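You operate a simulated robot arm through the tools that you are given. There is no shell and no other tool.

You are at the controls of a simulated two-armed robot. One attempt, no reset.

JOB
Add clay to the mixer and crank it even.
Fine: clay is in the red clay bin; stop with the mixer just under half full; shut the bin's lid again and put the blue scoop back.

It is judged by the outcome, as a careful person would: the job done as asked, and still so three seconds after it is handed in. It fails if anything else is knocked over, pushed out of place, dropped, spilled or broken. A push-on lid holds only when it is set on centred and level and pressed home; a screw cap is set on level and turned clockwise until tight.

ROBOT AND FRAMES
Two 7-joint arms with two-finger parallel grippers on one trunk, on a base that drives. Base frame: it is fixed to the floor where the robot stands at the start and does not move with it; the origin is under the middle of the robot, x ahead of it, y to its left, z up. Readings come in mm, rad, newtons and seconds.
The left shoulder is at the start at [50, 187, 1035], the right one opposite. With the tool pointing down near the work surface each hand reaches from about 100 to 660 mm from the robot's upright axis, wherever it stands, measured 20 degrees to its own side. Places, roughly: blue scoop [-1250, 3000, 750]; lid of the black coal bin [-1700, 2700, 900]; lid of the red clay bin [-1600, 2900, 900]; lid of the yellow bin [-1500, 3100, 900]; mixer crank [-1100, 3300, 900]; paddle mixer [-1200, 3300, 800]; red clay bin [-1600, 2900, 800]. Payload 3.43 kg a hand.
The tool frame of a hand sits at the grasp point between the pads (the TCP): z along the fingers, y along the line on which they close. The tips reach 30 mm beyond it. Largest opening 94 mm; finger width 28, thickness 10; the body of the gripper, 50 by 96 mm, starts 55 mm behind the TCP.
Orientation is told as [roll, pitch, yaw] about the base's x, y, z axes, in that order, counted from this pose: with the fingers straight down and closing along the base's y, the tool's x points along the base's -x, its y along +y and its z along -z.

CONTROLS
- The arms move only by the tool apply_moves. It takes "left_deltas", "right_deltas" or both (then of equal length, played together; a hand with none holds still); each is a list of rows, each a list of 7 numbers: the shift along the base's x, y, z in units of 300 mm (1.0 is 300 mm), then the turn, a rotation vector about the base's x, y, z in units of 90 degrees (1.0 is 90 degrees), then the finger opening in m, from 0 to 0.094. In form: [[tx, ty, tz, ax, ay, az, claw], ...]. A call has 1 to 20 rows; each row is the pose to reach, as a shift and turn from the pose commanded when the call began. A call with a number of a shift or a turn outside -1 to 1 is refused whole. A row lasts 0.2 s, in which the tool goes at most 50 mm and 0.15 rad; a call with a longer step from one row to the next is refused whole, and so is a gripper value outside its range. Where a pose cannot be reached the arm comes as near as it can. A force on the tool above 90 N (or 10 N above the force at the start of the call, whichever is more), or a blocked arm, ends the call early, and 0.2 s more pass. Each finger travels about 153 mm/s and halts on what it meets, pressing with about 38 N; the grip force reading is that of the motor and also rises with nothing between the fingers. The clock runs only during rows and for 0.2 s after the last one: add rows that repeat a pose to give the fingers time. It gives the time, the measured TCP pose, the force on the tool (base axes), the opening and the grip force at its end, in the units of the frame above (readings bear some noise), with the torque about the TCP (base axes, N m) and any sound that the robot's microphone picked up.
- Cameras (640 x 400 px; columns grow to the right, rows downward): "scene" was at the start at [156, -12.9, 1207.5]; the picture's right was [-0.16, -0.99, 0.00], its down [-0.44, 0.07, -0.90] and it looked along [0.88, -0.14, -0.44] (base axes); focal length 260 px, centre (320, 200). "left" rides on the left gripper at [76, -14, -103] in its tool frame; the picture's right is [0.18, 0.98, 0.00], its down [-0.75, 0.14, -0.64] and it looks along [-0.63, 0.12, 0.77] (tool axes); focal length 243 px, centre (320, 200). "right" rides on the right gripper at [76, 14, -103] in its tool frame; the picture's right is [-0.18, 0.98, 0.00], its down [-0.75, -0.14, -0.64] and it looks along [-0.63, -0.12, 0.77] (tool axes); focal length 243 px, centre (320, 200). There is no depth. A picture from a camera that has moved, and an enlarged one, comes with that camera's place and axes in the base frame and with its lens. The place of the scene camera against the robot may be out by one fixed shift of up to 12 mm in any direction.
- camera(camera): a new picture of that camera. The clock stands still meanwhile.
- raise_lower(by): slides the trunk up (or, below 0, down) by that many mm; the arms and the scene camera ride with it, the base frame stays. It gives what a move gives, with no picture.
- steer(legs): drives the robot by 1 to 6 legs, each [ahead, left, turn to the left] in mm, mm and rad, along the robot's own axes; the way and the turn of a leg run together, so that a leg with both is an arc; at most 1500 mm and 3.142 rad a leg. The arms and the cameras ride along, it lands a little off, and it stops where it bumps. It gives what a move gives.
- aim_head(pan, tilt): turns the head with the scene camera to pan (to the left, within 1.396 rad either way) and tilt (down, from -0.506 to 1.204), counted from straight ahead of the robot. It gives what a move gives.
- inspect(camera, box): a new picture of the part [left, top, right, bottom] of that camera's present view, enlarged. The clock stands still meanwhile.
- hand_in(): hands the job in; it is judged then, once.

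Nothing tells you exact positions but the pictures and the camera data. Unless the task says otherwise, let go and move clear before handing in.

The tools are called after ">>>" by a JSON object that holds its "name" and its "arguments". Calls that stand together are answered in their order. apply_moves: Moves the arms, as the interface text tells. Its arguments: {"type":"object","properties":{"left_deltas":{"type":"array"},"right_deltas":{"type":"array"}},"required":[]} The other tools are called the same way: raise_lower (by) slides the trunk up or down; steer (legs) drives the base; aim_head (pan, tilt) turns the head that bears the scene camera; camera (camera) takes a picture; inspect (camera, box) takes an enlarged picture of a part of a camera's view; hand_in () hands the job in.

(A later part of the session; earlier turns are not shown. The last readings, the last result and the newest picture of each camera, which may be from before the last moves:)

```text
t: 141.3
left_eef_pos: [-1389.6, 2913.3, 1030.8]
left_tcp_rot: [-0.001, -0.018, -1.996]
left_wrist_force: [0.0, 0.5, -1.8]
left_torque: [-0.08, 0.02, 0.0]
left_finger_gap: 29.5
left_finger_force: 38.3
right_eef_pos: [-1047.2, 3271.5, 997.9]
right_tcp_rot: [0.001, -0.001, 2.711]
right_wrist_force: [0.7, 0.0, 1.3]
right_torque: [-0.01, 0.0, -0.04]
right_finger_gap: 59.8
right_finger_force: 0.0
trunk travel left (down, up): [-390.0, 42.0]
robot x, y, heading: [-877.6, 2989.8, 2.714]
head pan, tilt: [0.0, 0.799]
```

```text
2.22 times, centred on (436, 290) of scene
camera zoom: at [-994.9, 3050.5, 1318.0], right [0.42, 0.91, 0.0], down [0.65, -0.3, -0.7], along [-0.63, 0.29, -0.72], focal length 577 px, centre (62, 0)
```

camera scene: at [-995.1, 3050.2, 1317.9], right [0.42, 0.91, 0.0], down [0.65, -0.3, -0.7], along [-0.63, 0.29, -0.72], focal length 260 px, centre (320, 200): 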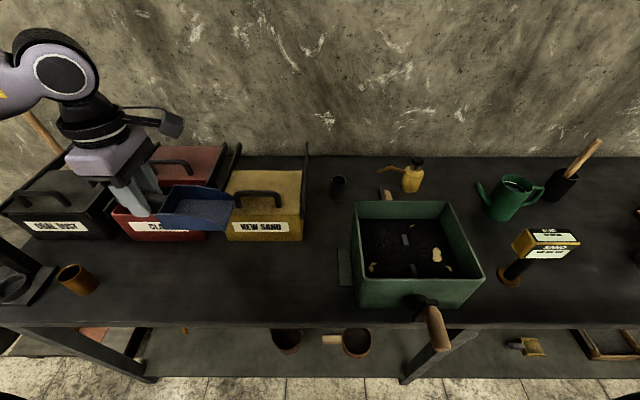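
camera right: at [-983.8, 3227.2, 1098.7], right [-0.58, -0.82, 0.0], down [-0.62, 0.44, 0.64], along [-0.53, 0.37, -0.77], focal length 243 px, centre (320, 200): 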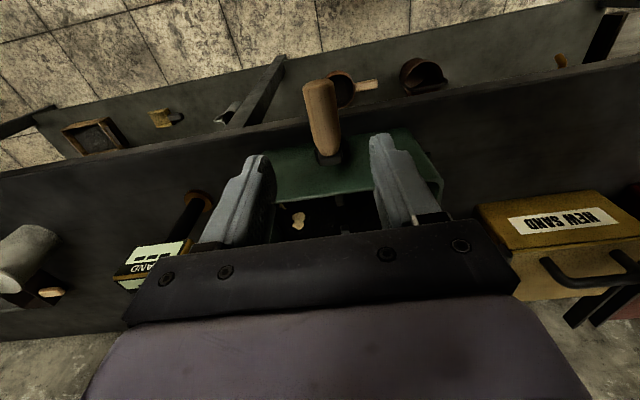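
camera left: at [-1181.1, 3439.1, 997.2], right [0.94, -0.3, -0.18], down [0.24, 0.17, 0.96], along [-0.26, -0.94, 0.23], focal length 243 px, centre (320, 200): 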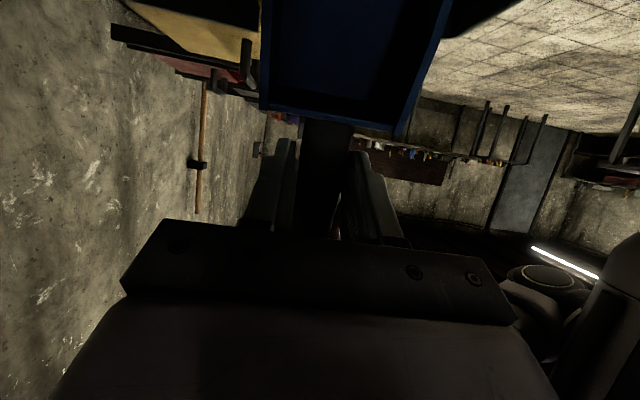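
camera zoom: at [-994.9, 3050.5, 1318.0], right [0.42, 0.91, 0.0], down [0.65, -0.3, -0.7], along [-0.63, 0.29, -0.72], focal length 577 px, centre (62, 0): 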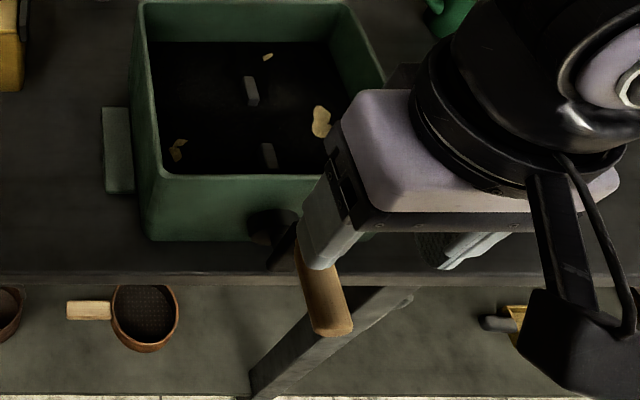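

The peg is centred under the fingers. I descend and grip it.

>>> {"name": "apply_moves", "arguments": {"right_deltas": [[0, 0, -0.1, 0, 0, 0, 0.06], [0, 0, -0.2, 0, 0, 0, 0.06], [0, 0, -0.28, 0, 0, 0, 0.06], [0, 0, -0.34, 0, 0, 0, 0.06], [0, 0, -0.34, 0, 0, 0, 0.06]]}}

>>> {"name": "camera", "arguments": {"camera": "right"}}

>>> {"name": "inspect", "arguments": {"camera": "scene", "box": [340, 220, 532, 390]}}

```text
t: 142.5
left_eef_pos: [-1389.4, 2912.5, 1031.2]
left_tcp_rot: [0.002, -0.019, -1.996]
left_wrist_force: [0.1, 0.2, -2.0]
left_torque: [-0.05, 0.01, -0.01]
left_finger_gap: 30.0
left_finger_force: 38.1
right_eef_pos: [-1046.6, 3269.3, 893.3]
right_tcp_rot: [0.0, -0.001, 2.711]
right_wrist_force: [0.2, -0.6, 0.3]
right_torque: [-0.01, -0.01, 0.04]
right_finger_gap: 59.9
right_finger_force: 0.0
trunk travel left (down, up): [-390.0, 42.0]
robot x, y, heading: [-876.4, 2988.3, 2.714]
head pan, tilt: [0.0, 0.799]
```

```text
taken
camera right: at [-982.7, 3226.0, 996.3], right [-0.58, -0.82, 0.0], down [-0.63, 0.44, 0.64], along [-0.53, 0.37, -0.77], focal length 243 px, centre (320, 200)
```

right: 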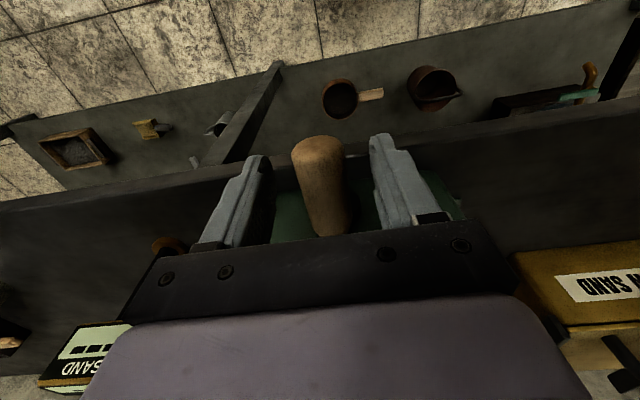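

```text
2.35 times, centred on (436, 305) of scene
camera zoom: at [-995.1, 3050.4, 1317.9], right [0.42, 0.91, 0.0], down [0.65, -0.3, -0.7], along [-0.63, 0.29, -0.72], focal length 611 px, centre (47, -47)
```

zoom: 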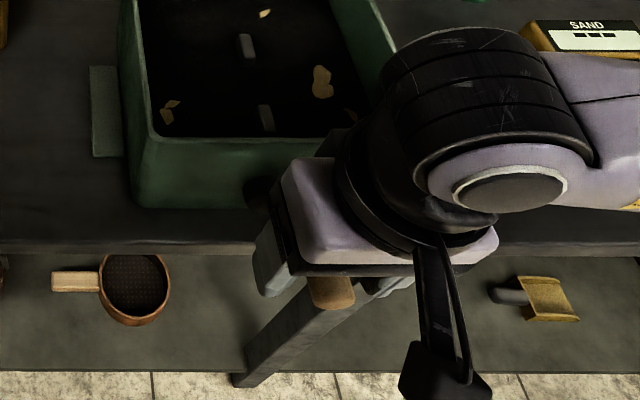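

Peg is between the pads; I close.

>>> {"name": "apply_moves", "arguments": {"right_deltas": [[0, 0, 0, 0, 0, 0, 0.0], [0, 0, 0, 0, 0, 0, 0.0], [0, 0, 0, 0, 0, 0, 0.0]]}}

```text
t: 143.3
left_eef_pos: [-1388.4, 2912.4, 1030.6]
left_tcp_rot: [-0.001, -0.019, -1.997]
left_wrist_force: [-0.5, -0.2, -1.4]
left_torque: [-0.08, 0.0, -0.02]
left_finger_gap: 29.5
left_finger_force: 37.7
right_eef_pos: [-1045.2, 3269.5, 894.0]
right_tcp_rot: [0.001, 0.0, 2.713]
right_wrist_force: [-0.4, -3.5, -3.2]
right_torque: [-0.06, 0.26, -0.16]
right_finger_gap: 30.0
right_finger_force: 44.9
trunk travel left (down, up): [-390.0, 42.0]
robot x, y, heading: [-876.6, 2993.1, 2.713]
head pan, tilt: [0.0, 0.799]
```

Gripped (30 mm peg). I try a first 30° of arc clockwise with radius 59 mm to feel the forces.

>>> {"name": "apply_moves", "arguments": {"right_deltas": [[0.0107, 0.0233, -0.0017, 0, 0, 0, 0], [0.0212, 0.0464, -0.0067, 0, 0, 0, 0], [0.0314, 0.0685, -0.015, 0, 0, 0, 0], [0.041, 0.0894, -0.0263, 0, 0, 0, 0], [0.041, 0.0894, -0.0263, 0, 0, 0, 0]]}}

>>> {"name": "inspect", "arguments": {"camera": "scene", "box": [340, 190, 532, 390]}}

```text
t: 144.5
left_eef_pos: [-1386.9, 2913.9, 1032.7]
left_tcp_rot: [0.0, -0.019, -1.996]
left_wrist_force: [-1.5, 0.1, -2.2]
left_torque: [-0.04, 0.0, -0.02]
left_finger_gap: 29.5
left_finger_force: 38.0
right_eef_pos: [-1032.6, 3299.8, 889.4]
right_tcp_rot: [-0.005, -0.006, 2.711]
right_wrist_force: [7.0, 18.6, 40.2]
right_torque: [0.02, 0.43, 0.15]
right_finger_gap: 27.7
right_finger_force: 45.0
trunk travel left (down, up): [-390.0, 42.0]
robot x, y, heading: [-874.5, 2990.5, 2.712]
head pan, tilt: [0.0, 0.799]
```

```text
2.00 times, centred on (436, 290) of scene
camera zoom: at [-993.1, 3050.6, 1318.5], right [0.42, 0.91, 0.0], down [0.65, -0.3, -0.7], along [-0.64, 0.29, -0.72], focal length 519 px, centre (88, 20)
```

zoom: 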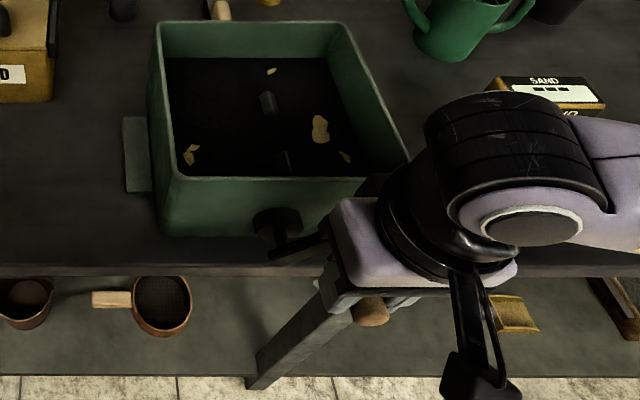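

The paddles turn. The forces tell that the peg started about 8° left of top with radius ≈60 mm (hub at z≈834.6). I continue with a corrected circle.

>>> {"name": "apply_moves", "arguments": {"right_deltas": [[0.0175, 0.0382, -0.0077, 0, 0, 0, 0], [0.0308, 0.0673, -0.0343, 0, 0, 0, 0], [0.0415, 0.0906, -0.0673, 0, 0, 0, 0], [0.0492, 0.1073, -0.105, 0, 0, 0, 0], [0.0533, 0.1164, -0.1453, 0, 0, 0, 0], [0.054, 0.1179, -0.1873, 0, 0, 0, 0], [0.051, 0.1112, -0.2283, 0, 0, 0, 0], [0.051, 0.1112, -0.2283, 0, 0, 0, 0]]}}

>>> {"name": "inspect", "arguments": {"camera": "scene", "box": [340, 190, 532, 390]}}

```text
t: 146.3
left_eef_pos: [-1389.5, 2908.4, 1030.4]
left_tcp_rot: [-0.003, -0.013, -1.995]
left_wrist_force: [0.2, 0.7, -1.7]
left_torque: [-0.06, 0.0, 0.02]
left_finger_gap: 29.5
left_finger_force: 37.9
right_eef_pos: [-1023.6, 3317.3, 822.4]
right_tcp_rot: [0.032, -0.006, 2.726]
right_wrist_force: [-20.1, -46.9, 33.5]
right_torque: [-1.55, -0.21, -1.29]
right_finger_gap: 25.6
right_finger_force: 44.8
trunk travel left (down, up): [-390.0, 42.0]
robot x, y, heading: [-875.8, 2990.2, 2.718]
head pan, tilt: [0.0, 0.799]
```

```text
2.00 times, centred on (436, 290) of scene
camera zoom: at [-996.1, 3044.6, 1318.4], right [0.41, 0.91, 0.01], down [0.65, -0.29, -0.7], along [-0.63, 0.29, -0.72], focal length 519 px, centre (88, 20)
```

zoom: 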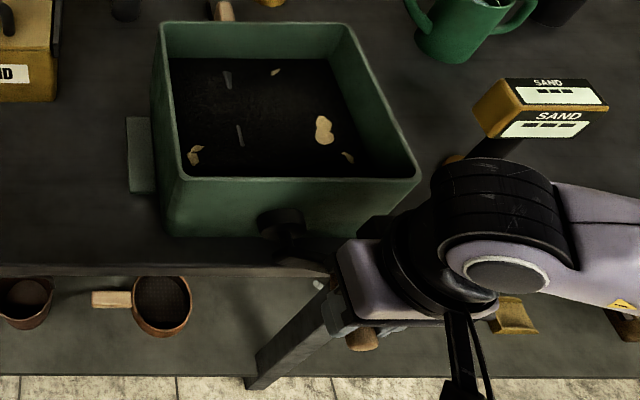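

Fitting the three measured points gives radius ≈49 mm and hub z≈846. I relax onto this corrected circle and check the force.

>>> {"name": "apply_moves", "arguments": {"right_deltas": [[-0.0095, -0.0206, 0.0062, 0, 0, 0, 0], [-0.0189, -0.0412, 0.0123, 0, 0, 0, 0], [-0.0189, -0.0412, 0.0123, 0, 0, 0, 0]]}}

```text
t: 147.1
left_eef_pos: [-1387.9, 2911.9, 1030.8]
left_tcp_rot: [-0.003, -0.018, -1.999]
left_wrist_force: [1.0, 0.2, -2.1]
left_torque: [-0.09, 0.02, 0.01]
left_finger_gap: 29.5
left_finger_force: 38.2
right_eef_pos: [-1023.8, 3316.7, 820.5]
right_tcp_rot: [-0.001, -0.002, 2.714]
right_wrist_force: [-3.9, -15.2, 11.1]
right_torque: [0.09, 1.27, -0.33]
right_finger_gap: 25.2
right_finger_force: 45.0
trunk travel left (down, up): [-390.0, 42.0]
robot x, y, heading: [-875.8, 2989.2, 2.715]
head pan, tilt: [0.0, 0.799]
```

>>> {"name": "camera", "arguments": {"camera": "right"}}

>>> {"name": "inspect", "arguments": {"camera": "right", "box": [240, 100, 440, 240]}}

>>> {"name": "inspect", "arguments": {"camera": "scene", "box": [410, 280, 490, 370]}}

```text
taken
camera right: at [-960.5, 3272.4, 923.7], right [-0.57, -0.82, 0.0], down [-0.63, 0.44, 0.64], along [-0.53, 0.37, -0.77], focal length 243 px, centre (320, 200)
```

right: 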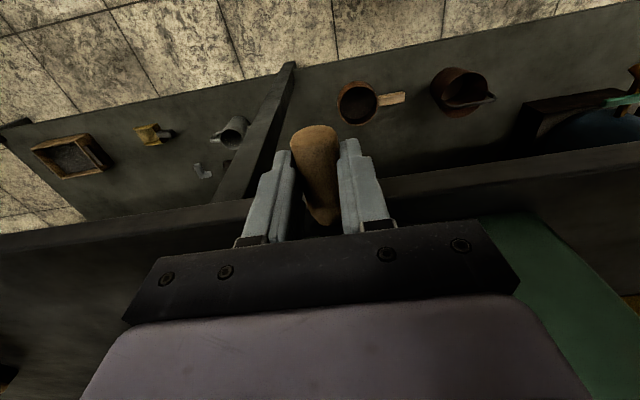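

```text
2.86 times, centred on (340, 170) of right
camera zoom: at [-960.5, 3272.4, 923.7], right [-0.57, -0.82, 0.0], down [-0.63, 0.44, 0.64], along [-0.53, 0.37, -0.77], focal length 693 px, centre (263, 286)
```

zoom: 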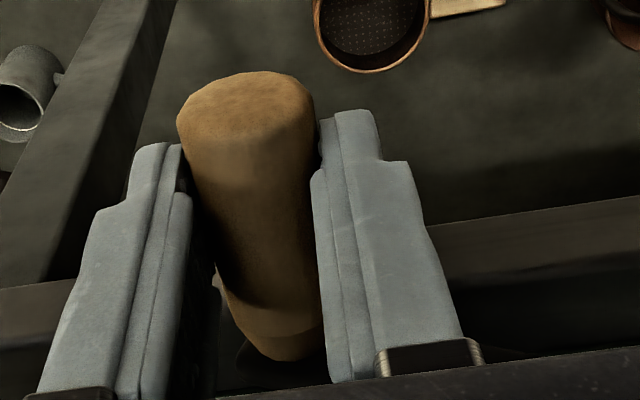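

```text
4.44 times, centred on (450, 325) of scene
camera zoom: at [-994.8, 3048.6, 1317.9], right [0.42, 0.91, 0.0], down [0.65, -0.3, -0.7], along [-0.63, 0.29, -0.72], focal length 1154 px, centre (-258, -356)
```

zoom: 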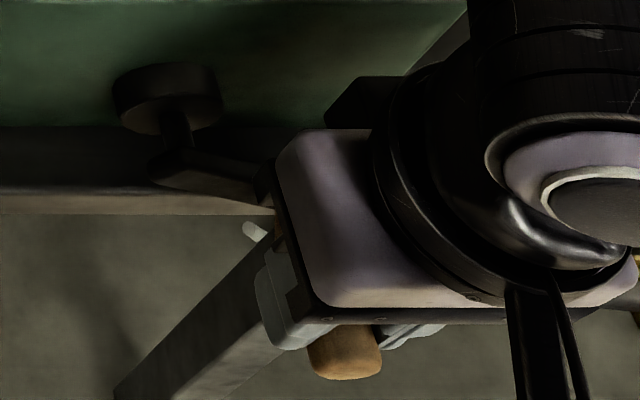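

>>> {"name": "apply_moves", "arguments": {"right_deltas": [[-0.0125, -0.0273, -0.037, 0, 0, 0, 0], [-0.0269, -0.0588, -0.0693, 0, 0, 0, 0], [-0.0269, -0.0588, -0.0693, 0, 0, 0, 0]]}}

>>> {"name": "inspect", "arguments": {"camera": "right", "box": [240, 100, 440, 240]}}

>>> {"name": "inspect", "arguments": {"camera": "scene", "box": [340, 190, 532, 390]}}

```text
t: 147.9
left_eef_pos: [-1387.3, 2913.8, 1030.9]
left_tcp_rot: [-0.001, -0.021, -1.994]
left_wrist_force: [-0.7, 0.5, -2.2]
left_torque: [-0.06, 0.05, 0.0]
left_finger_gap: 29.5
left_finger_force: 38.3
right_eef_pos: [-1030.1, 3304.0, 798.9]
right_tcp_rot: [-0.008, 0.003, 2.709]
right_wrist_force: [12.7, 9.8, 0.8]
right_torque: [-0.27, 0.55, -0.09]
right_finger_gap: 25.6
right_finger_force: 45.4
trunk travel left (down, up): [-390.0, 42.0]
robot x, y, heading: [-877.1, 2990.3, 2.708]
head pan, tilt: [0.0, 0.799]
```

```text
2.86 times, centred on (340, 170) of right
camera zoom: at [-967.6, 3258.9, 901.8], right [-0.58, -0.82, -0.01], down [-0.63, 0.44, 0.64], along [-0.52, 0.38, -0.77], focal length 693 px, centre (263, 286)
```

zoom: 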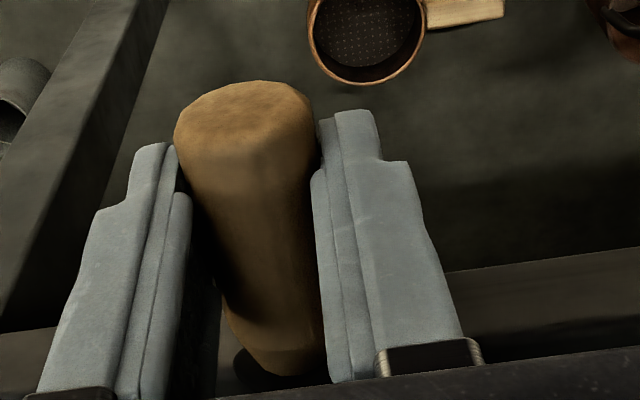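

```text
2.00 times, centred on (436, 290) of scene
camera zoom: at [-993.7, 3051.5, 1317.9], right [0.42, 0.91, 0.0], down [0.65, -0.3, -0.7], along [-0.63, 0.29, -0.72], focal length 519 px, centre (88, 20)
```

zoom: 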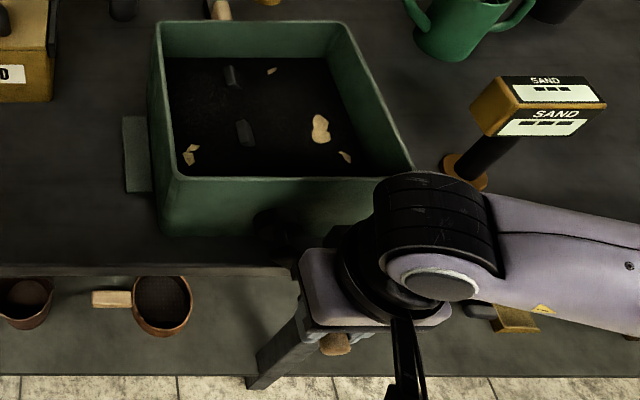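

Forces are small now; refit gives centre nearly straight under the start with radius ≈55–56. I continue through the bottom.

>>> {"name": "apply_moves", "arguments": {"right_deltas": [[-0.0062, -0.0136, -0.0367, 0, 0, 0, 0], [-0.0211, -0.0461, -0.0527, 0, 0, 0, 0], [-0.0369, -0.0806, -0.0607, 0, 0, 0, 0], [-0.0533, -0.1164, -0.0607, 0, 0, 0, 0], [-0.0692, -0.1509, -0.0527, 0, 0, 0, 0], [-0.0692, -0.1509, -0.0527, 0, 0, 0, 0]]}}

>>> {"name": "inspect", "arguments": {"camera": "right", "box": [240, 100, 440, 240]}}

```text
t: 148.8
left_eef_pos: [-1386.1, 2914.6, 1032.0]
left_tcp_rot: [-0.001, -0.02, -2.0]
left_wrist_force: [-0.5, -0.1, -2.0]
left_torque: [-0.04, -0.01, 0.03]
left_finger_gap: 29.7
left_finger_force: 37.6
right_eef_pos: [-1036.8, 3288.8, 788.5]
right_tcp_rot: [-0.031, -0.005, 2.699]
right_wrist_force: [24.7, 16.5, 33.5]
right_torque: [-1.46, 1.38, 0.77]
right_finger_gap: 25.5
right_finger_force: 45.2
trunk travel left (down, up): [-390.0, 42.0]
robot x, y, heading: [-875.6, 2992.0, 2.711]
head pan, tilt: [0.0, 0.799]
stopped in row 4 (right hand): the force on the tool passed its limit at 101 N (the readings are from after the stop); the commanded pose is now the measured one
```

```text
2.86 times, centred on (340, 170) of right
camera zoom: at [-975.3, 3241.6, 888.6], right [-0.59, -0.81, -0.03], down [-0.63, 0.43, 0.65], along [-0.51, 0.4, -0.76], focal length 693 px, centre (263, 286)
```

zoom: 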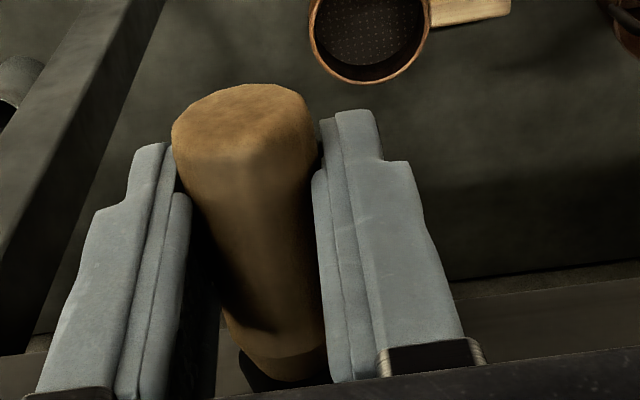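

The force limit stopped it, mostly resisting the turning. I go on slower (about 5° per row) from here, straightening the hand.

>>> {"name": "apply_moves", "arguments": {"right_deltas": [[-0.0057, -0.0124, -0.0103, -0.018, 0.0084, 0.009, 0], [-0.0124, -0.027, -0.0143, -0.018, 0.0084, 0.009, 0], [-0.019, -0.0415, -0.017, -0.018, 0.0084, 0.009, 0], [-0.0257, -0.0561, -0.0183, -0.018, 0.0084, 0.009, 0]]}}

>>> {"name": "inspect", "arguments": {"camera": "scene", "box": [340, 190, 532, 390]}}

```text
t: 149.2
left_eef_pos: [-1385.3, 2916.5, 1031.8]
left_tcp_rot: [-0.001, -0.021, -2.002]
left_wrist_force: [0.0, 0.3, -1.8]
left_torque: [-0.06, 0.06, 0.01]
left_finger_gap: 29.6
left_finger_force: 37.6
right_eef_pos: [-1038.1, 3288.6, 785.9]
right_tcp_rot: [-0.006, -0.007, 2.701]
right_wrist_force: [21.3, 11.3, 37.7]
right_torque: [-1.2, 1.25, 0.47]
right_finger_gap: 25.6
right_finger_force: 44.8
trunk travel left (down, up): [-390.0, 42.0]
robot x, y, heading: [-872.3, 2990.3, 2.713]
head pan, tilt: [0.0, 0.799]
stopped in row 2 (right hand): the force on the tool passed its limit at 99 N (the readings are from after the stop); the commanded pose is now the measured one
```

```text
2.00 times, centred on (436, 290) of scene
camera zoom: at [-990.3, 3051.3, 1318.1], right [0.42, 0.91, 0.0], down [0.65, -0.3, -0.7], along [-0.63, 0.29, -0.71], focal length 519 px, centre (88, 20)
```

zoom: 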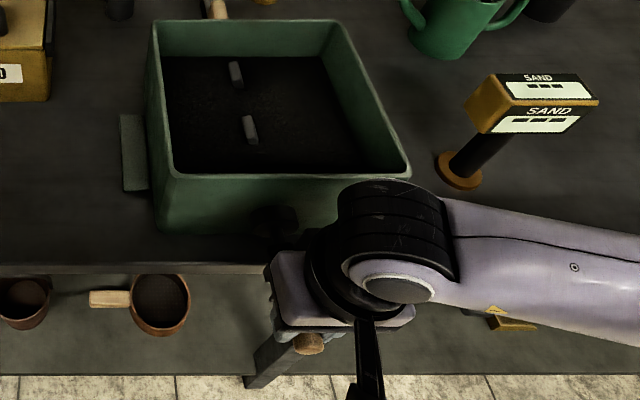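

The light patches have vanished from the surface. I look closely at the mixer's contents.

>>> {"name": "inspect", "arguments": {"camera": "scene", "box": [370, 190, 482, 260]}}

>>> {"name": "inspect", "arguments": {"camera": "scene", "box": [380, 195, 428, 225]}}

>>> {"name": "camera", "arguments": {"camera": "right"}}

```text
5.71 times, centred on (426, 225) of scene
camera zoom: at [-990.3, 3051.3, 1318.1], right [0.42, 0.91, 0.0], down [0.65, -0.3, -0.7], along [-0.63, 0.29, -0.71], focal length 1483 px, centre (-286, 57)
```

zoom: 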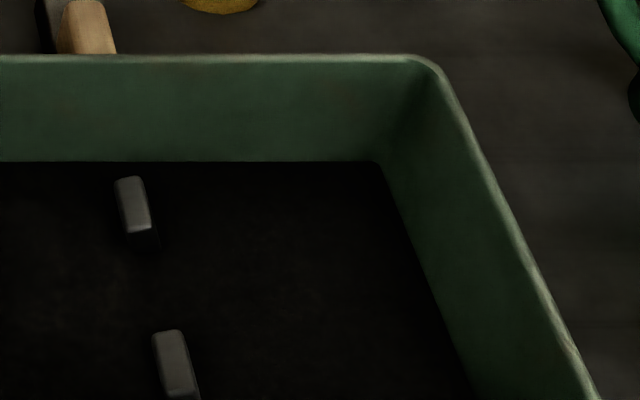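

```text
13.33 times, centred on (404, 210) of scene
camera zoom: at [-990.3, 3051.3, 1318.1], right [0.42, 0.91, 0.0], down [0.65, -0.3, -0.7], along [-0.63, 0.29, -0.71], focal length 3461 px, centre (-800, 67)
```

zoom: 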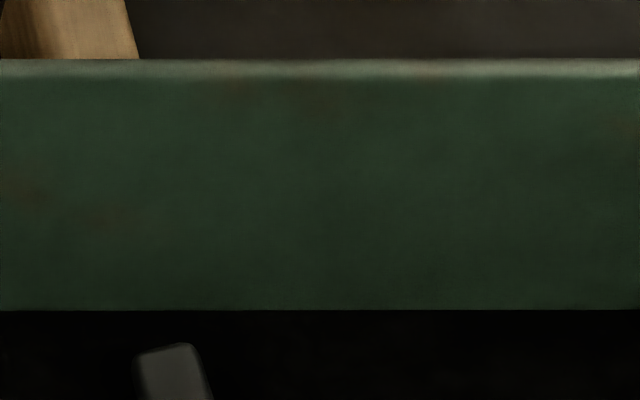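

```text
taken
camera right: at [-974.5, 3243.2, 888.3], right [-0.59, -0.81, 0.0], down [-0.62, 0.45, 0.65], along [-0.52, 0.38, -0.76], focal length 243 px, centre (320, 200)
```

right: 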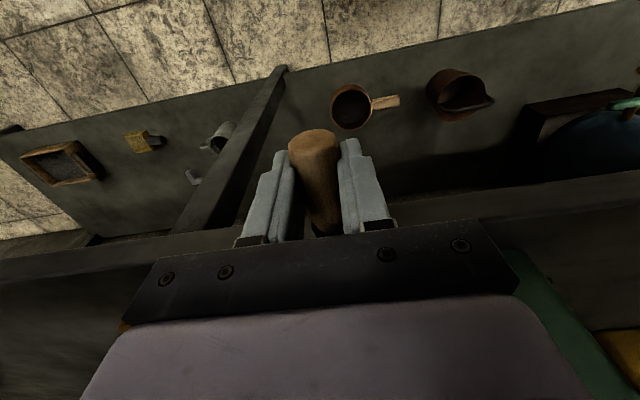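

The contents look even now and the level is unchanged. Something near the bottom of the stroke blocks the hand, so I reverse the crank back up and check forces on the way.

>>> {"name": "apply_moves", "arguments": {"right_deltas": [[0.0133, 0.0291, 0.0183, 0, 0, 0, 0], [0.0229, 0.05, 0.034, 0, 0, 0, 0], [0.0315, 0.0688, 0.0527, 0, 0, 0, 0], [0.039, 0.0852, 0.074, 0, 0, 0, 0], [0.0451, 0.0985, 0.0973, 0, 0, 0, 0], [0.0499, 0.1088, 0.1227, 0, 0, 0, 0], [0.0531, 0.1158, 0.1497, 0, 0, 0, 0], [0.0547, 0.1194, 0.177, 0, 0, 0, 0], [0.0547, 0.1194, 0.177, 0, 0, 0, 0]]}}

>>> {"name": "inspect", "arguments": {"camera": "scene", "box": [340, 190, 532, 390]}}

```text
t: 151.2
left_eef_pos: [-1388.6, 2915.0, 1030.8]
left_tcp_rot: [0.0, -0.018, -2.0]
left_wrist_force: [-0.1, 0.7, -2.2]
left_torque: [-0.07, 0.0, -0.05]
left_finger_gap: 29.5
left_finger_force: 38.3
right_eef_pos: [-1023.2, 3323.8, 837.2]
right_tcp_rot: [-0.004, 0.0, 2.701]
right_wrist_force: [-2.6, -21.4, -13.5]
right_torque: [0.15, -1.02, 1.08]
right_finger_gap: 25.5
right_finger_force: 45.3
trunk travel left (down, up): [-390.0, 42.0]
robot x, y, heading: [-872.0, 2995.3, 2.711]
head pan, tilt: [0.0, 0.799]
```

```text
2.00 times, centred on (436, 290) of scene
camera zoom: at [-994.6, 3050.8, 1317.8], right [0.42, 0.91, 0.0], down [0.65, -0.3, -0.7], along [-0.63, 0.29, -0.72], focal length 519 px, centre (88, 20)
```

zoom: 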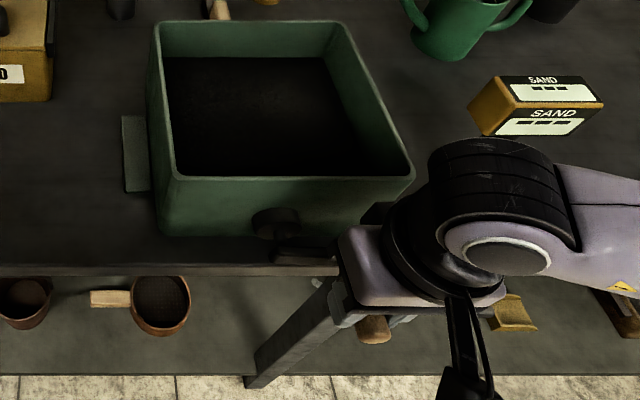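

Motion follows the radius ≈60 mm circle well and the surface stays uniform. I continue counter-clockwise over the top and down the other side to mix more.

>>> {"name": "apply_moves", "arguments": {"right_deltas": [[-0.0003, -0.0006, 0.035, 0, 0, 0, 0], [-0.0031, -0.0067, 0.069, 0, 0, 0, 0], [-0.0083, -0.0182, 0.1013, 0, 0, 0, 0], [-0.0157, -0.0342, 0.131, 0, 0, 0, 0], [-0.0253, -0.0552, 0.1573, 0, 0, 0, 0], [-0.0365, -0.0797, 0.1793, 0, 0, 0, 0], [-0.0492, -0.1073, 0.196, 0, 0, 0, 0], [-0.0628, -0.137, 0.2073, 0, 0, 0, 0], [-0.0771, -0.1682, 0.213, 0, 0, 0, 0], [-0.0917, -0.2, 0.2123, 0, 0, 0, 0], [-0.0917, -0.2, 0.2123, 0, 0, 0, 0]]}}

>>> {"name": "inspect", "arguments": {"camera": "scene", "box": [340, 190, 532, 390]}}

```text
t: 153.6
left_eef_pos: [-1387.9, 2915.5, 1032.0]
left_tcp_rot: [0.0, -0.02, -2.001]
left_wrist_force: [0.2, -0.9, -1.3]
left_torque: [-0.11, 0.02, 0.02]
left_finger_gap: 29.6
left_finger_force: 38.3
right_eef_pos: [-1052.2, 3265.2, 903.0]
right_tcp_rot: [0.0, -0.008, 2.699]
right_wrist_force: [-7.8, 6.1, 32.6]
right_torque: [0.11, -0.5, 1.15]
right_finger_gap: 25.4
right_finger_force: 45.0
trunk travel left (down, up): [-390.0, 42.0]
robot x, y, heading: [-875.7, 2991.9, 2.715]
head pan, tilt: [0.0, 0.799]
```

```text
2.00 times, centred on (436, 290) of scene
camera zoom: at [-993.9, 3051.1, 1318.0], right [0.42, 0.91, 0.0], down [0.65, -0.3, -0.7], along [-0.63, 0.29, -0.72], focal length 519 px, centre (88, 20)
```

zoom: 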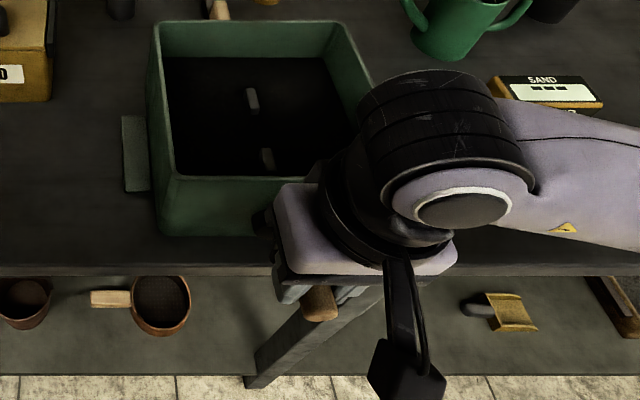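

>>> {"name": "apply_moves", "arguments": {"right_deltas": [[-0.0142, -0.0309, -0.0067, 0, 0, 0, 0], [-0.0276, -0.0603, -0.0193, 0, 0, 0, 0], [-0.04, -0.0873, -0.037, 0, 0, 0, 0], [-0.051, -0.1112, -0.06, 0, 0, 0, 0], [-0.0601, -0.1312, -0.087, 0, 0, 0, 0], [-0.0671, -0.1464, -0.1173, 0, 0, 0, 0], [-0.0718, -0.1567, -0.15, 0, 0, 0, 0], [-0.0742, -0.1618, -0.1843, 0, 0, 0, 0], [-0.0739, -0.1612, -0.2193, 0, 0, 0, 0], [-0.0711, -0.1552, -0.2533, 0, 0, 0, 0], [-0.0711, -0.1552, -0.2533, 0, 0, 0, 0]]}}

>>> {"name": "inspect", "arguments": {"camera": "scene", "box": [340, 190, 532, 390]}}

>>> {"name": "camera", "arguments": {"camera": "right"}}

```text
t: 156.0
left_eef_pos: [-1388.4, 2914.6, 1029.8]
left_tcp_rot: [-0.002, -0.019, -2.0]
left_wrist_force: [0.0, 0.1, -1.5]
left_torque: [-0.07, 0.05, -0.03]
left_finger_gap: 29.7
left_finger_force: 37.8
right_eef_pos: [-1073.2, 3216.4, 824.4]
right_tcp_rot: [-0.003, -0.002, 2.7]
right_wrist_force: [-8.3, -19.9, 2.0]
right_torque: [0.14, -0.3, 1.27]
right_finger_gap: 25.4
right_finger_force: 44.9
trunk travel left (down, up): [-390.0, 42.0]
robot x, y, heading: [-875.8, 2990.8, 2.712]
head pan, tilt: [0.0, 0.799]
```

```text
2.00 times, centred on (436, 290) of scene
camera zoom: at [-994.5, 3050.3, 1317.8], right [0.42, 0.91, 0.0], down [0.65, -0.3, -0.7], along [-0.63, 0.29, -0.72], focal length 519 px, centre (88, 20)
```

zoom: 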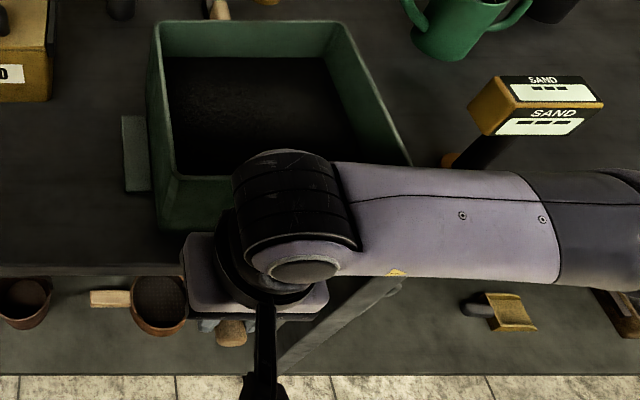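

```text
taken
camera right: at [-1009.6, 3171.2, 926.8], right [-0.59, -0.81, 0.0], down [-0.62, 0.45, 0.64], along [-0.52, 0.38, -0.77], focal length 243 px, centre (320, 200)
```

right: 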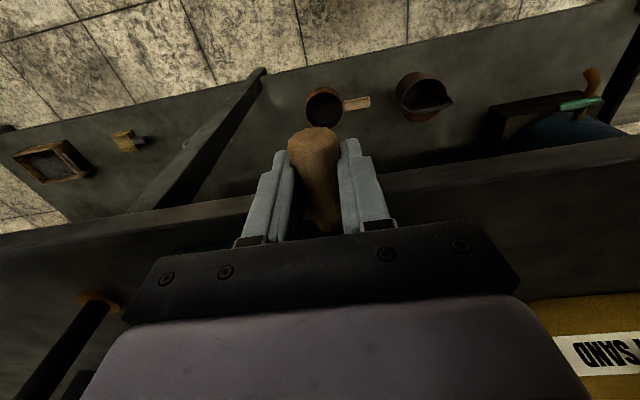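

Contents stay uniform. I turn the crank back up to its starting position.

>>> {"name": "apply_moves", "arguments": {"right_deltas": [[-0.0028, -0.0061, 0.034, 0, 0, 0, 0], [-0.0031, -0.0067, 0.069, 0, 0, 0, 0], [-0.0007, -0.0015, 0.1033, 0, 0, 0, 0], [0.004, 0.0088, 0.136, 0, 0, 0, 0], [0.011, 0.0239, 0.1663, 0, 0, 0, 0], [0.0201, 0.0439, 0.1933, 0, 0, 0, 0], [0.0311, 0.0679, 0.2163, 0, 0, 0, 0], [0.0435, 0.0948, 0.234, 0, 0, 0, 0], [0.0569, 0.1242, 0.2467, 0, 0, 0, 0], [0.0683, 0.1491, 0.2523, 0, 0, 0, 0], [0.0683, 0.1491, 0.2523, 0, 0, 0, 0]]}}

>>> {"name": "inspect", "arguments": {"camera": "scene", "box": [370, 190, 482, 260]}}

```text
t: 158.4
left_eef_pos: [-1387.9, 2915.2, 1032.2]
left_tcp_rot: [-0.001, -0.016, -2.001]
left_wrist_force: [-0.1, -0.4, -1.7]
left_torque: [-0.06, 0.06, 0.01]
left_finger_gap: 29.6
left_finger_force: 38.4
right_eef_pos: [-1051.1, 3261.5, 903.0]
right_tcp_rot: [-0.004, -0.011, 2.699]
right_wrist_force: [-1.5, -8.4, 47.1]
right_torque: [-0.19, 0.23, 1.24]
right_finger_gap: 25.5
right_finger_force: 44.9
trunk travel left (down, up): [-390.0, 42.0]
robot x, y, heading: [-875.8, 2990.0, 2.71]
head pan, tilt: [0.0, 0.799]
```

```text
5.71 times, centred on (426, 225) of scene
camera zoom: at [-992.3, 3049.3, 1318.5], right [0.42, 0.91, 0.0], down [0.65, -0.3, -0.7], along [-0.63, 0.29, -0.72], focal length 1483 px, centre (-286, 57)
```

zoom: 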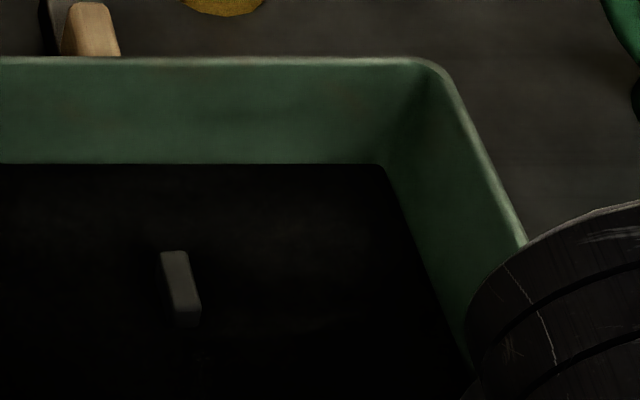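

The contents are even. I release the crank peg and lift the right hand straight up and away.

>>> {"name": "apply_moves", "arguments": {"right_deltas": [[0, 0, 0, 0, 0, 0, 0.06], [0, 0, 0, 0, 0, 0, 0.07], [0, 0, 0.08, 0, 0, 0, 0.07], [0, 0, 0.22, 0, 0, 0, 0.07], [0, 0, 0.36, 0, 0, 0, 0.07], [0, 0, 0.5, 0, 0, 0, 0.07], [0.05, 0.04, 0.64, 0, 0, 0, 0.07], [0.1, 0.1, 0.78, 0, 0, 0, 0.05], [0.15, 0.18, 0.9, 0, 0, 0, 0.03], [0.2, 0.26, 0.95, 0, 0, 0, 0], [0.2, 0.26, 0.95, 0, 0, 0, 0]]}}

>>> {"name": "camera", "arguments": {"camera": "scene"}}

>>> {"name": "inspect", "arguments": {"camera": "scene", "box": [340, 190, 500, 370]}}

```text
t: 160.8
left_eef_pos: [-1388.1, 2916.1, 1032.0]
left_tcp_rot: [-0.001, -0.018, -2.0]
left_wrist_force: [-0.6, -0.3, -1.8]
left_torque: [-0.06, 0.01, -0.01]
left_finger_gap: 29.5
left_finger_force: 38.5
right_eef_pos: [-993.5, 3340.1, 1183.0]
right_tcp_rot: [-0.003, -0.002, 2.7]
right_wrist_force: [-0.3, 0.2, -0.7]
right_torque: [0.01, 0.02, -0.03]
right_finger_gap: 0.0
right_finger_force: 33.5
trunk travel left (down, up): [-390.0, 42.0]
robot x, y, heading: [-872.4, 2991.2, 2.707]
head pan, tilt: [0.0, 0.799]
```

```text
taken
camera scene: at [-994.1, 3052.0, 1317.9], right [0.42, 0.91, 0.0], down [0.65, -0.3, -0.7], along [-0.63, 0.29, -0.72], focal length 260 px, centre (320, 200)
```

scene: 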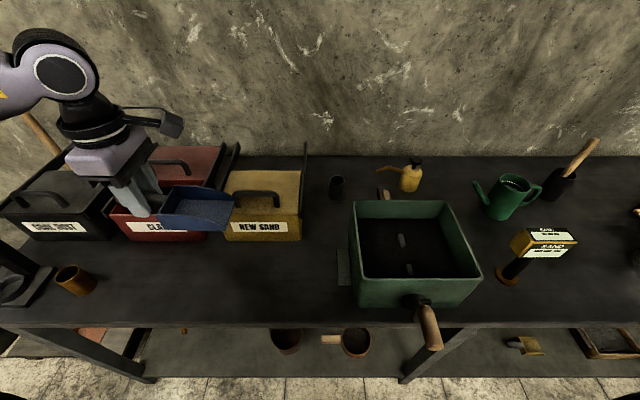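

```text
2.22 times, centred on (420, 280) of scene
camera zoom: at [-994.1, 3052.0, 1317.9], right [0.42, 0.91, 0.0], down [0.65, -0.3, -0.7], along [-0.63, 0.29, -0.72], focal length 577 px, centre (98, 22)
```

zoom: 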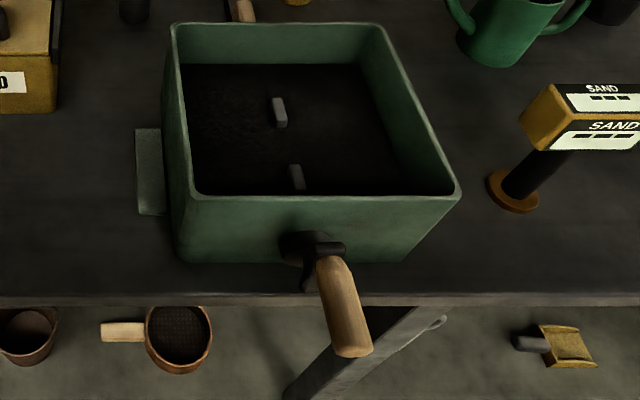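

The crank is free and back near its start. Now I return the scoop: I drive to where I picked it up and look.

>>> {"name": "steer", "arguments": {"legs": [[0, 95, 0]]}}

>>> {"name": "camera", "arguments": {"camera": "scene"}}

```text
t: 162.3
left_eef_pos: [-1428.8, 2829.5, 1030.7]
left_tcp_rot: [0.0, -0.02, -2.001]
left_wrist_force: [0.8, -0.2, -2.5]
left_torque: [-0.06, 0.03, 0.02]
left_finger_gap: 29.4
left_finger_force: 38.2
right_eef_pos: [-1034.2, 3252.0, 1183.4]
right_tcp_rot: [-0.004, -0.001, 2.7]
right_wrist_force: [0.3, 0.2, 0.1]
right_torque: [0.03, 0.0, 0.01]
right_finger_gap: 0.0
right_finger_force: 32.9
trunk travel left (down, up): [-390.0, 42.0]
robot x, y, heading: [-913.8, 2901.0, 2.708]
head pan, tilt: [0.0, 0.799]
```

```text
taken
camera scene: at [-1034.4, 2964.0, 1317.9], right [0.42, 0.91, 0.0], down [0.65, -0.3, -0.7], along [-0.63, 0.29, -0.72], focal length 260 px, centre (320, 200)
```

scene: 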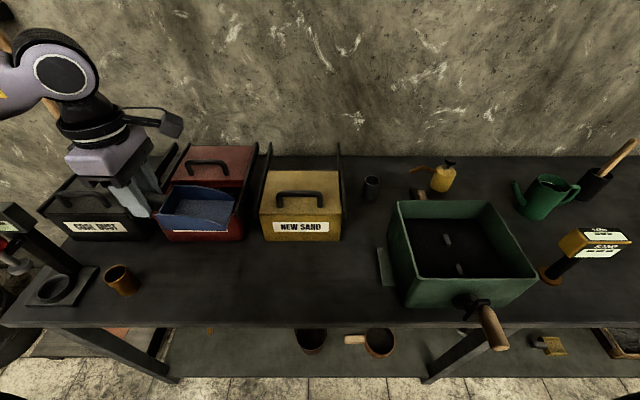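

>>> {"name": "apply_moves", "arguments": {"left_deltas": [[0.08, 0.04, -0.04, 0.0058, -0.0026, 0, 0], [0.15, 0.08, -0.1, 0.0116, -0.0053, 0, 0], [0.188, 0.101, -0.2, 0.0116, -0.0053, 0, 0], [0.188, 0.101, -0.34, 0.0116, -0.0053, 0, 0], [0.188, 0.101, -0.48, 0.0116, -0.0053, 0, 0], [0.188, 0.101, -0.6, 0.0116, -0.0053, 0, 0], [0.188, 0.101, -0.65, 0.0116, -0.0053, 0, 0], [0.188, 0.101, -0.65, 0.0116, -0.0053, 0, 0]]}}

>>> {"name": "inspect", "arguments": {"camera": "scene", "box": [100, 200, 324, 340]}}

```text
t: 164.1
left_eef_pos: [-1371.3, 2859.7, 835.5]
left_tcp_rot: [-0.001, 0.002, -2.0]
left_wrist_force: [-0.3, 0.1, -1.3]
left_torque: [-0.07, 0.04, 0.02]
left_finger_gap: 29.9
left_finger_force: 38.0
right_eef_pos: [-1034.4, 3251.5, 1183.4]
right_tcp_rot: [-0.004, -0.002, 2.701]
right_wrist_force: [0.2, -1.1, -0.6]
right_torque: [0.02, 0.0, 0.01]
right_finger_gap: 0.1
right_finger_force: 33.0
trunk travel left (down, up): [-390.0, 42.0]
robot x, y, heading: [-913.3, 2900.6, 2.708]
head pan, tilt: [0.0, 0.799]
```

```text
2.86 times, centred on (212, 270) of scene
camera zoom: at [-1034.2, 2964.4, 1317.9], right [0.42, 0.91, 0.0], down [0.65, -0.3, -0.7], along [-0.63, 0.29, -0.72], focal length 742 px, centre (629, 0)
```

zoom: 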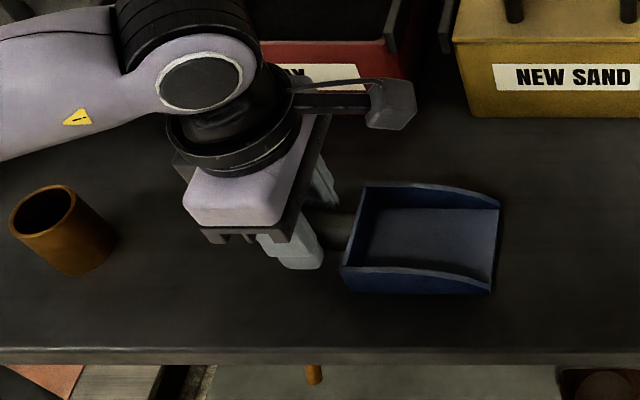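

Scoop is just above its original spot and clean. I lower it gently until it rests.

>>> {"name": "apply_moves", "arguments": {"left_deltas": [[0, 0, -0.02, 0, 0, 0, 0], [0, 0, -0.035, 0, 0, 0, 0], [0, 0, -0.042, 0, 0, 0, 0], [0, 0, -0.042, 0, 0, 0, 0]]}}

```text
t: 165.1
left_eef_pos: [-1372.2, 2857.9, 826.0]
left_tcp_rot: [-0.008, 0.0, -1.996]
left_wrist_force: [-2.7, -7.7, 32.1]
left_torque: [0.53, -0.38, -0.08]
left_finger_gap: 29.7
left_finger_force: 37.8
right_eef_pos: [-1032.4, 3251.1, 1185.3]
right_tcp_rot: [-0.003, -0.004, 2.7]
right_wrist_force: [0.2, 0.1, 0.6]
right_torque: [-0.02, 0.0, 0.0]
right_finger_gap: 0.3
right_finger_force: 32.9
trunk travel left (down, up): [-390.0, 42.0]
robot x, y, heading: [-916.4, 2902.5, 2.712]
head pan, tilt: [0.0, 0.799]
```

It touches the bench at TCP z≈826. I ease off the pressure and open the fingers.

>>> {"name": "apply_moves", "arguments": {"left_deltas": [[0, 0, 0.008, 0, 0, 0, 0], [0, 0, 0.01, 0, 0, 0, 0]]}}

>>> {"name": "apply_moves", "arguments": {"left_deltas": [[0, 0, 0, 0, 0, 0, 0.04], [0, 0, 0, 0, 0, 0, 0.07], [0, 0, 0, 0, 0, 0, 0.07]]}}

>>> {"name": "inspect", "arguments": {"camera": "scene", "box": [100, 200, 324, 340]}}

>>> {"name": "camera", "arguments": {"camera": "left"}}

```text
t: 165.7
left_eef_pos: [-1372.1, 2859.0, 826.0]
left_tcp_rot: [0.0, 0.0, -2.001]
left_wrist_force: [-5.6, -0.8, 12.9]
left_torque: [0.28, 0.05, 0.14]
left_finger_gap: 29.9
left_finger_force: 38.3
right_eef_pos: [-1033.8, 3252.6, 1182.9]
right_tcp_rot: [-0.003, -0.003, 2.699]
right_wrist_force: [-0.4, 0.3, -0.2]
right_torque: [0.01, 0.02, -0.01]
right_finger_gap: 0.0
right_finger_force: 32.7
trunk travel left (down, up): [-390.0, 42.0]
robot x, y, heading: [-915.2, 2903.3, 2.715]
head pan, tilt: [0.0, 0.799]
```

```text
t: 166.5
left_eef_pos: [-1372.1, 2859.8, 826.0]
left_tcp_rot: [0.001, -0.001, -1.998]
left_wrist_force: [-0.7, 0.7, 0.6]
left_torque: [-0.05, 0.02, -0.02]
left_finger_gap: 70.3
left_finger_force: 0.0
right_eef_pos: [-1033.5, 3252.1, 1184.0]
right_tcp_rot: [-0.003, -0.002, 2.7]
right_wrist_force: [0.6, -0.3, 0.2]
right_torque: [0.01, -0.01, 0.0]
right_finger_gap: 0.2
right_finger_force: 33.5
trunk travel left (down, up): [-390.0, 42.0]
robot x, y, heading: [-913.7, 2904.4, 2.712]
head pan, tilt: [0.0, 0.799]
```

```text
2.86 times, centred on (212, 270) of scene
camera zoom: at [-1034.0, 2964.4, 1317.9], right [0.42, 0.91, 0.0], down [0.65, -0.3, -0.7], along [-0.63, 0.29, -0.72], focal length 742 px, centre (629, 0)
```

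zoom: 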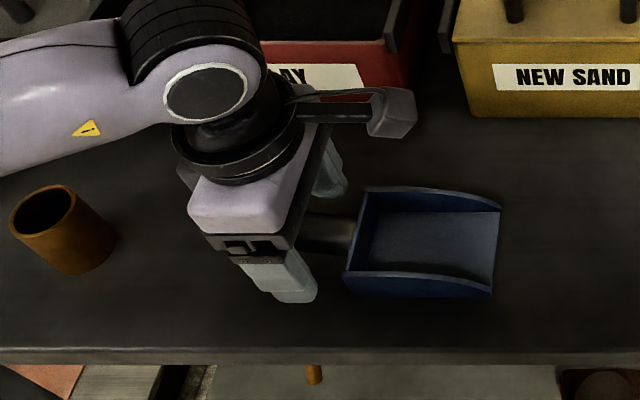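

```text
taken
camera left: at [-1352.5, 2935.0, 928.6], right [0.97, -0.24, 0.0], down [-0.19, -0.74, 0.64], along [-0.15, -0.62, -0.77], focal length 243 px, centre (320, 200)
```

left: 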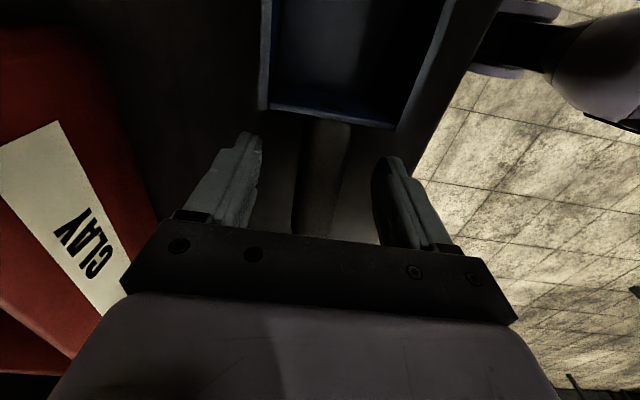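

The scoop sits back in its place. I lift the hand clear and move above the lid's handle bar, tilted as before.

>>> {"name": "apply_moves", "arguments": {"left_deltas": [[0, 0, 0.1, 0, 0, 0, 0.07], [0, 0, 0.25, 0, 0, 0, 0.07], [0, 0, 0.4, 0, 0, 0, 0.07], [0, 0, 0.55, 0, 0, 0, 0.07], [0, 0, 0.65, 0, 0, 0, 0.07], [-0.1, 0.03, 0.65, 0, 0, 0, 0.06], [-0.23, 0.065, 0.65, 0.019, 0.04, 0, 0.05], [-0.36, 0.1, 0.65, 0.038, 0.08, 0, 0.045], [-0.49, 0.135, 0.65, 0.057, 0.12, 0, 0.045], [-0.62, 0.17, 0.65, 0.076, 0.16, 0, 0.045], [-0.74, 0.205, 0.65, 0.094, 0.2, 0, 0.045], [-0.817, 0.226, 0.62, 0.094, 0.2, 0, 0.045], [-0.817, 0.226, 0.6, 0.094, 0.2, 0, 0.045]]}}

>>> {"name": "inspect", "arguments": {"camera": "scene", "box": [68, 90, 324, 250]}}

>>> {"name": "camera", "arguments": {"camera": "left"}}

```text
t: 169.3
left_eef_pos: [-1616.6, 2927.3, 1005.5]
left_tcp_rot: [-0.349, 0.004, -2.002]
left_wrist_force: [-0.4, -0.1, 0.3]
left_torque: [0.0, -0.04, 0.03]
left_finger_gap: 45.1
left_finger_force: 0.0
right_eef_pos: [-1034.1, 3252.8, 1183.1]
right_tcp_rot: [-0.003, -0.001, 2.701]
right_wrist_force: [-0.9, 0.3, -0.7]
right_torque: [-0.01, 0.01, -0.06]
right_finger_gap: 0.0
right_finger_force: 32.8
trunk travel left (down, up): [-390.0, 42.0]
robot x, y, heading: [-912.6, 2900.2, 2.71]
head pan, tilt: [0.0, 0.799]
```

```text
2.50 times, centred on (196, 170) of scene
camera zoom: at [-1034.0, 2964.2, 1318.0], right [0.42, 0.91, 0.0], down [0.65, -0.3, -0.7], along [-0.63, 0.29, -0.72], focal length 649 px, centre (630, 275)
```

zoom: 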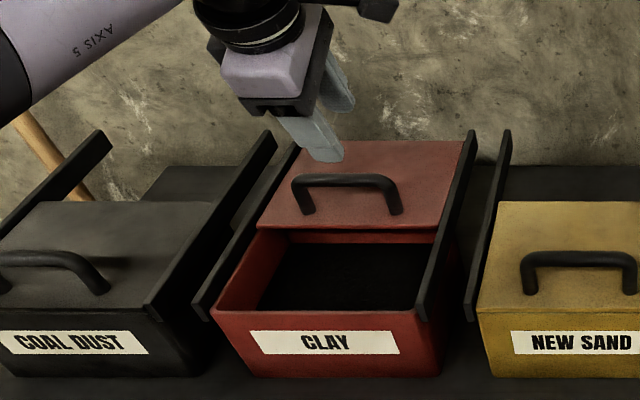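

```text
taken
camera left: at [-1564.3, 2988.1, 1107.5], right [0.92, -0.22, -0.33], down [0.0, -0.83, 0.55], along [-0.4, -0.51, -0.76], focal length 243 px, centre (320, 200)
```

left: 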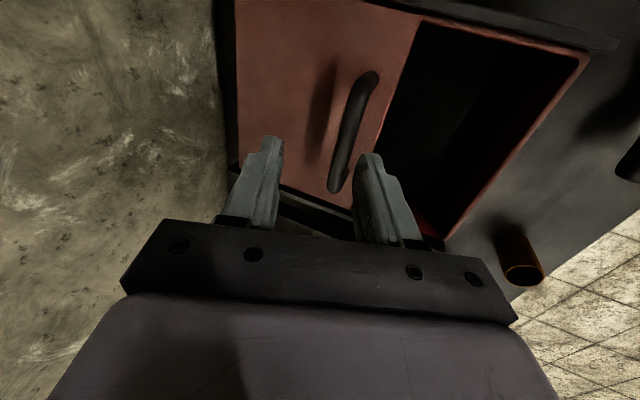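

The bar lies just as when I let it go. I descend and grip it.

>>> {"name": "apply_moves", "arguments": {"left_deltas": [[0, 0, -0.1, 0, 0, 0, 0.045], [0, 0, -0.19, 0, 0, 0, 0.045], [0, 0, -0.237, 0, 0, 0, 0.045], [0, 0, -0.237, 0, 0, 0, 0.045], [0, 0, -0.237, 0, 0, 0, 0.0], [0, 0, -0.237, 0, 0, 0, 0.0], [0, 0, -0.237, 0, 0, 0, 0.0]]}}

```text
t: 170.9
left_eef_pos: [-1617.4, 2925.1, 935.0]
left_tcp_rot: [-0.346, 0.004, -2.002]
left_wrist_force: [-1.1, -0.9, 1.5]
left_torque: [-0.21, 0.11, -0.85]
left_finger_gap: 13.7
left_finger_force: 45.2
right_eef_pos: [-1033.9, 3251.1, 1184.2]
right_tcp_rot: [-0.003, -0.001, 2.698]
right_wrist_force: [0.5, -0.2, 0.1]
right_torque: [0.03, 0.03, -0.02]
right_finger_gap: 0.0
right_finger_force: 33.1
trunk travel left (down, up): [-390.0, 42.0]
robot x, y, heading: [-914.8, 2908.0, 2.708]
head pan, tilt: [0.0, 0.799]
```

Gripped. I slide the lid forward the same 108 mm.

>>> {"name": "apply_moves", "arguments": {"left_deltas": [[0.033, -0.0143, 0, 0, 0, 0, 0], [0.066, -0.0286, 0, 0, 0, 0, 0], [0.099, -0.0429, 0, 0, 0, 0, 0], [0.132, -0.0572, 0, 0, 0, 0, 0], [0.165, -0.0715, 0, 0, 0, 0, 0], [0.198, -0.0858, 0, 0, 0, 0, 0], [0.231, -0.1, 0, 0, 0, 0, 0], [0.264, -0.1143, 0, 0, 0, 0, 0], [0.297, -0.1286, 0, 0, 0, 0, 0], [0.32, -0.1385, 0, 0, 0, 0, 0], [0.32, -0.1385, 0, 0, 0, 0, 0]]}}

>>> {"name": "inspect", "arguments": {"camera": "scene", "box": [100, 120, 292, 240]}}

```text
t: 173.3
left_eef_pos: [-1523.9, 2881.7, 935.6]
left_tcp_rot: [-0.347, 0.002, -1.997]
left_wrist_force: [-10.1, -20.1, -1.1]
left_torque: [-0.51, 0.22, -0.92]
left_finger_gap: 13.8
left_finger_force: 45.4
right_eef_pos: [-1035.3, 3249.2, 1184.3]
right_tcp_rot: [-0.006, -0.001, 2.701]
right_wrist_force: [-0.1, 0.1, 0.5]
right_torque: [0.01, 0.01, 0.01]
right_finger_gap: 0.2
right_finger_force: 32.7
trunk travel left (down, up): [-390.0, 42.0]
robot x, y, heading: [-914.8, 2903.4, 2.707]
head pan, tilt: [0.0, 0.799]
```

```text
3.33 times, centred on (196, 180) of scene
camera zoom: at [-1035.1, 2962.2, 1317.9], right [0.42, 0.91, 0.0], down [0.65, -0.3, -0.7], along [-0.63, 0.29, -0.72], focal length 865 px, centre (733, 267)
```

zoom: 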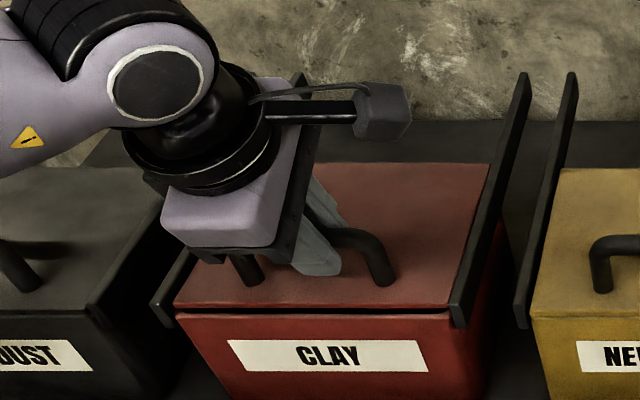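

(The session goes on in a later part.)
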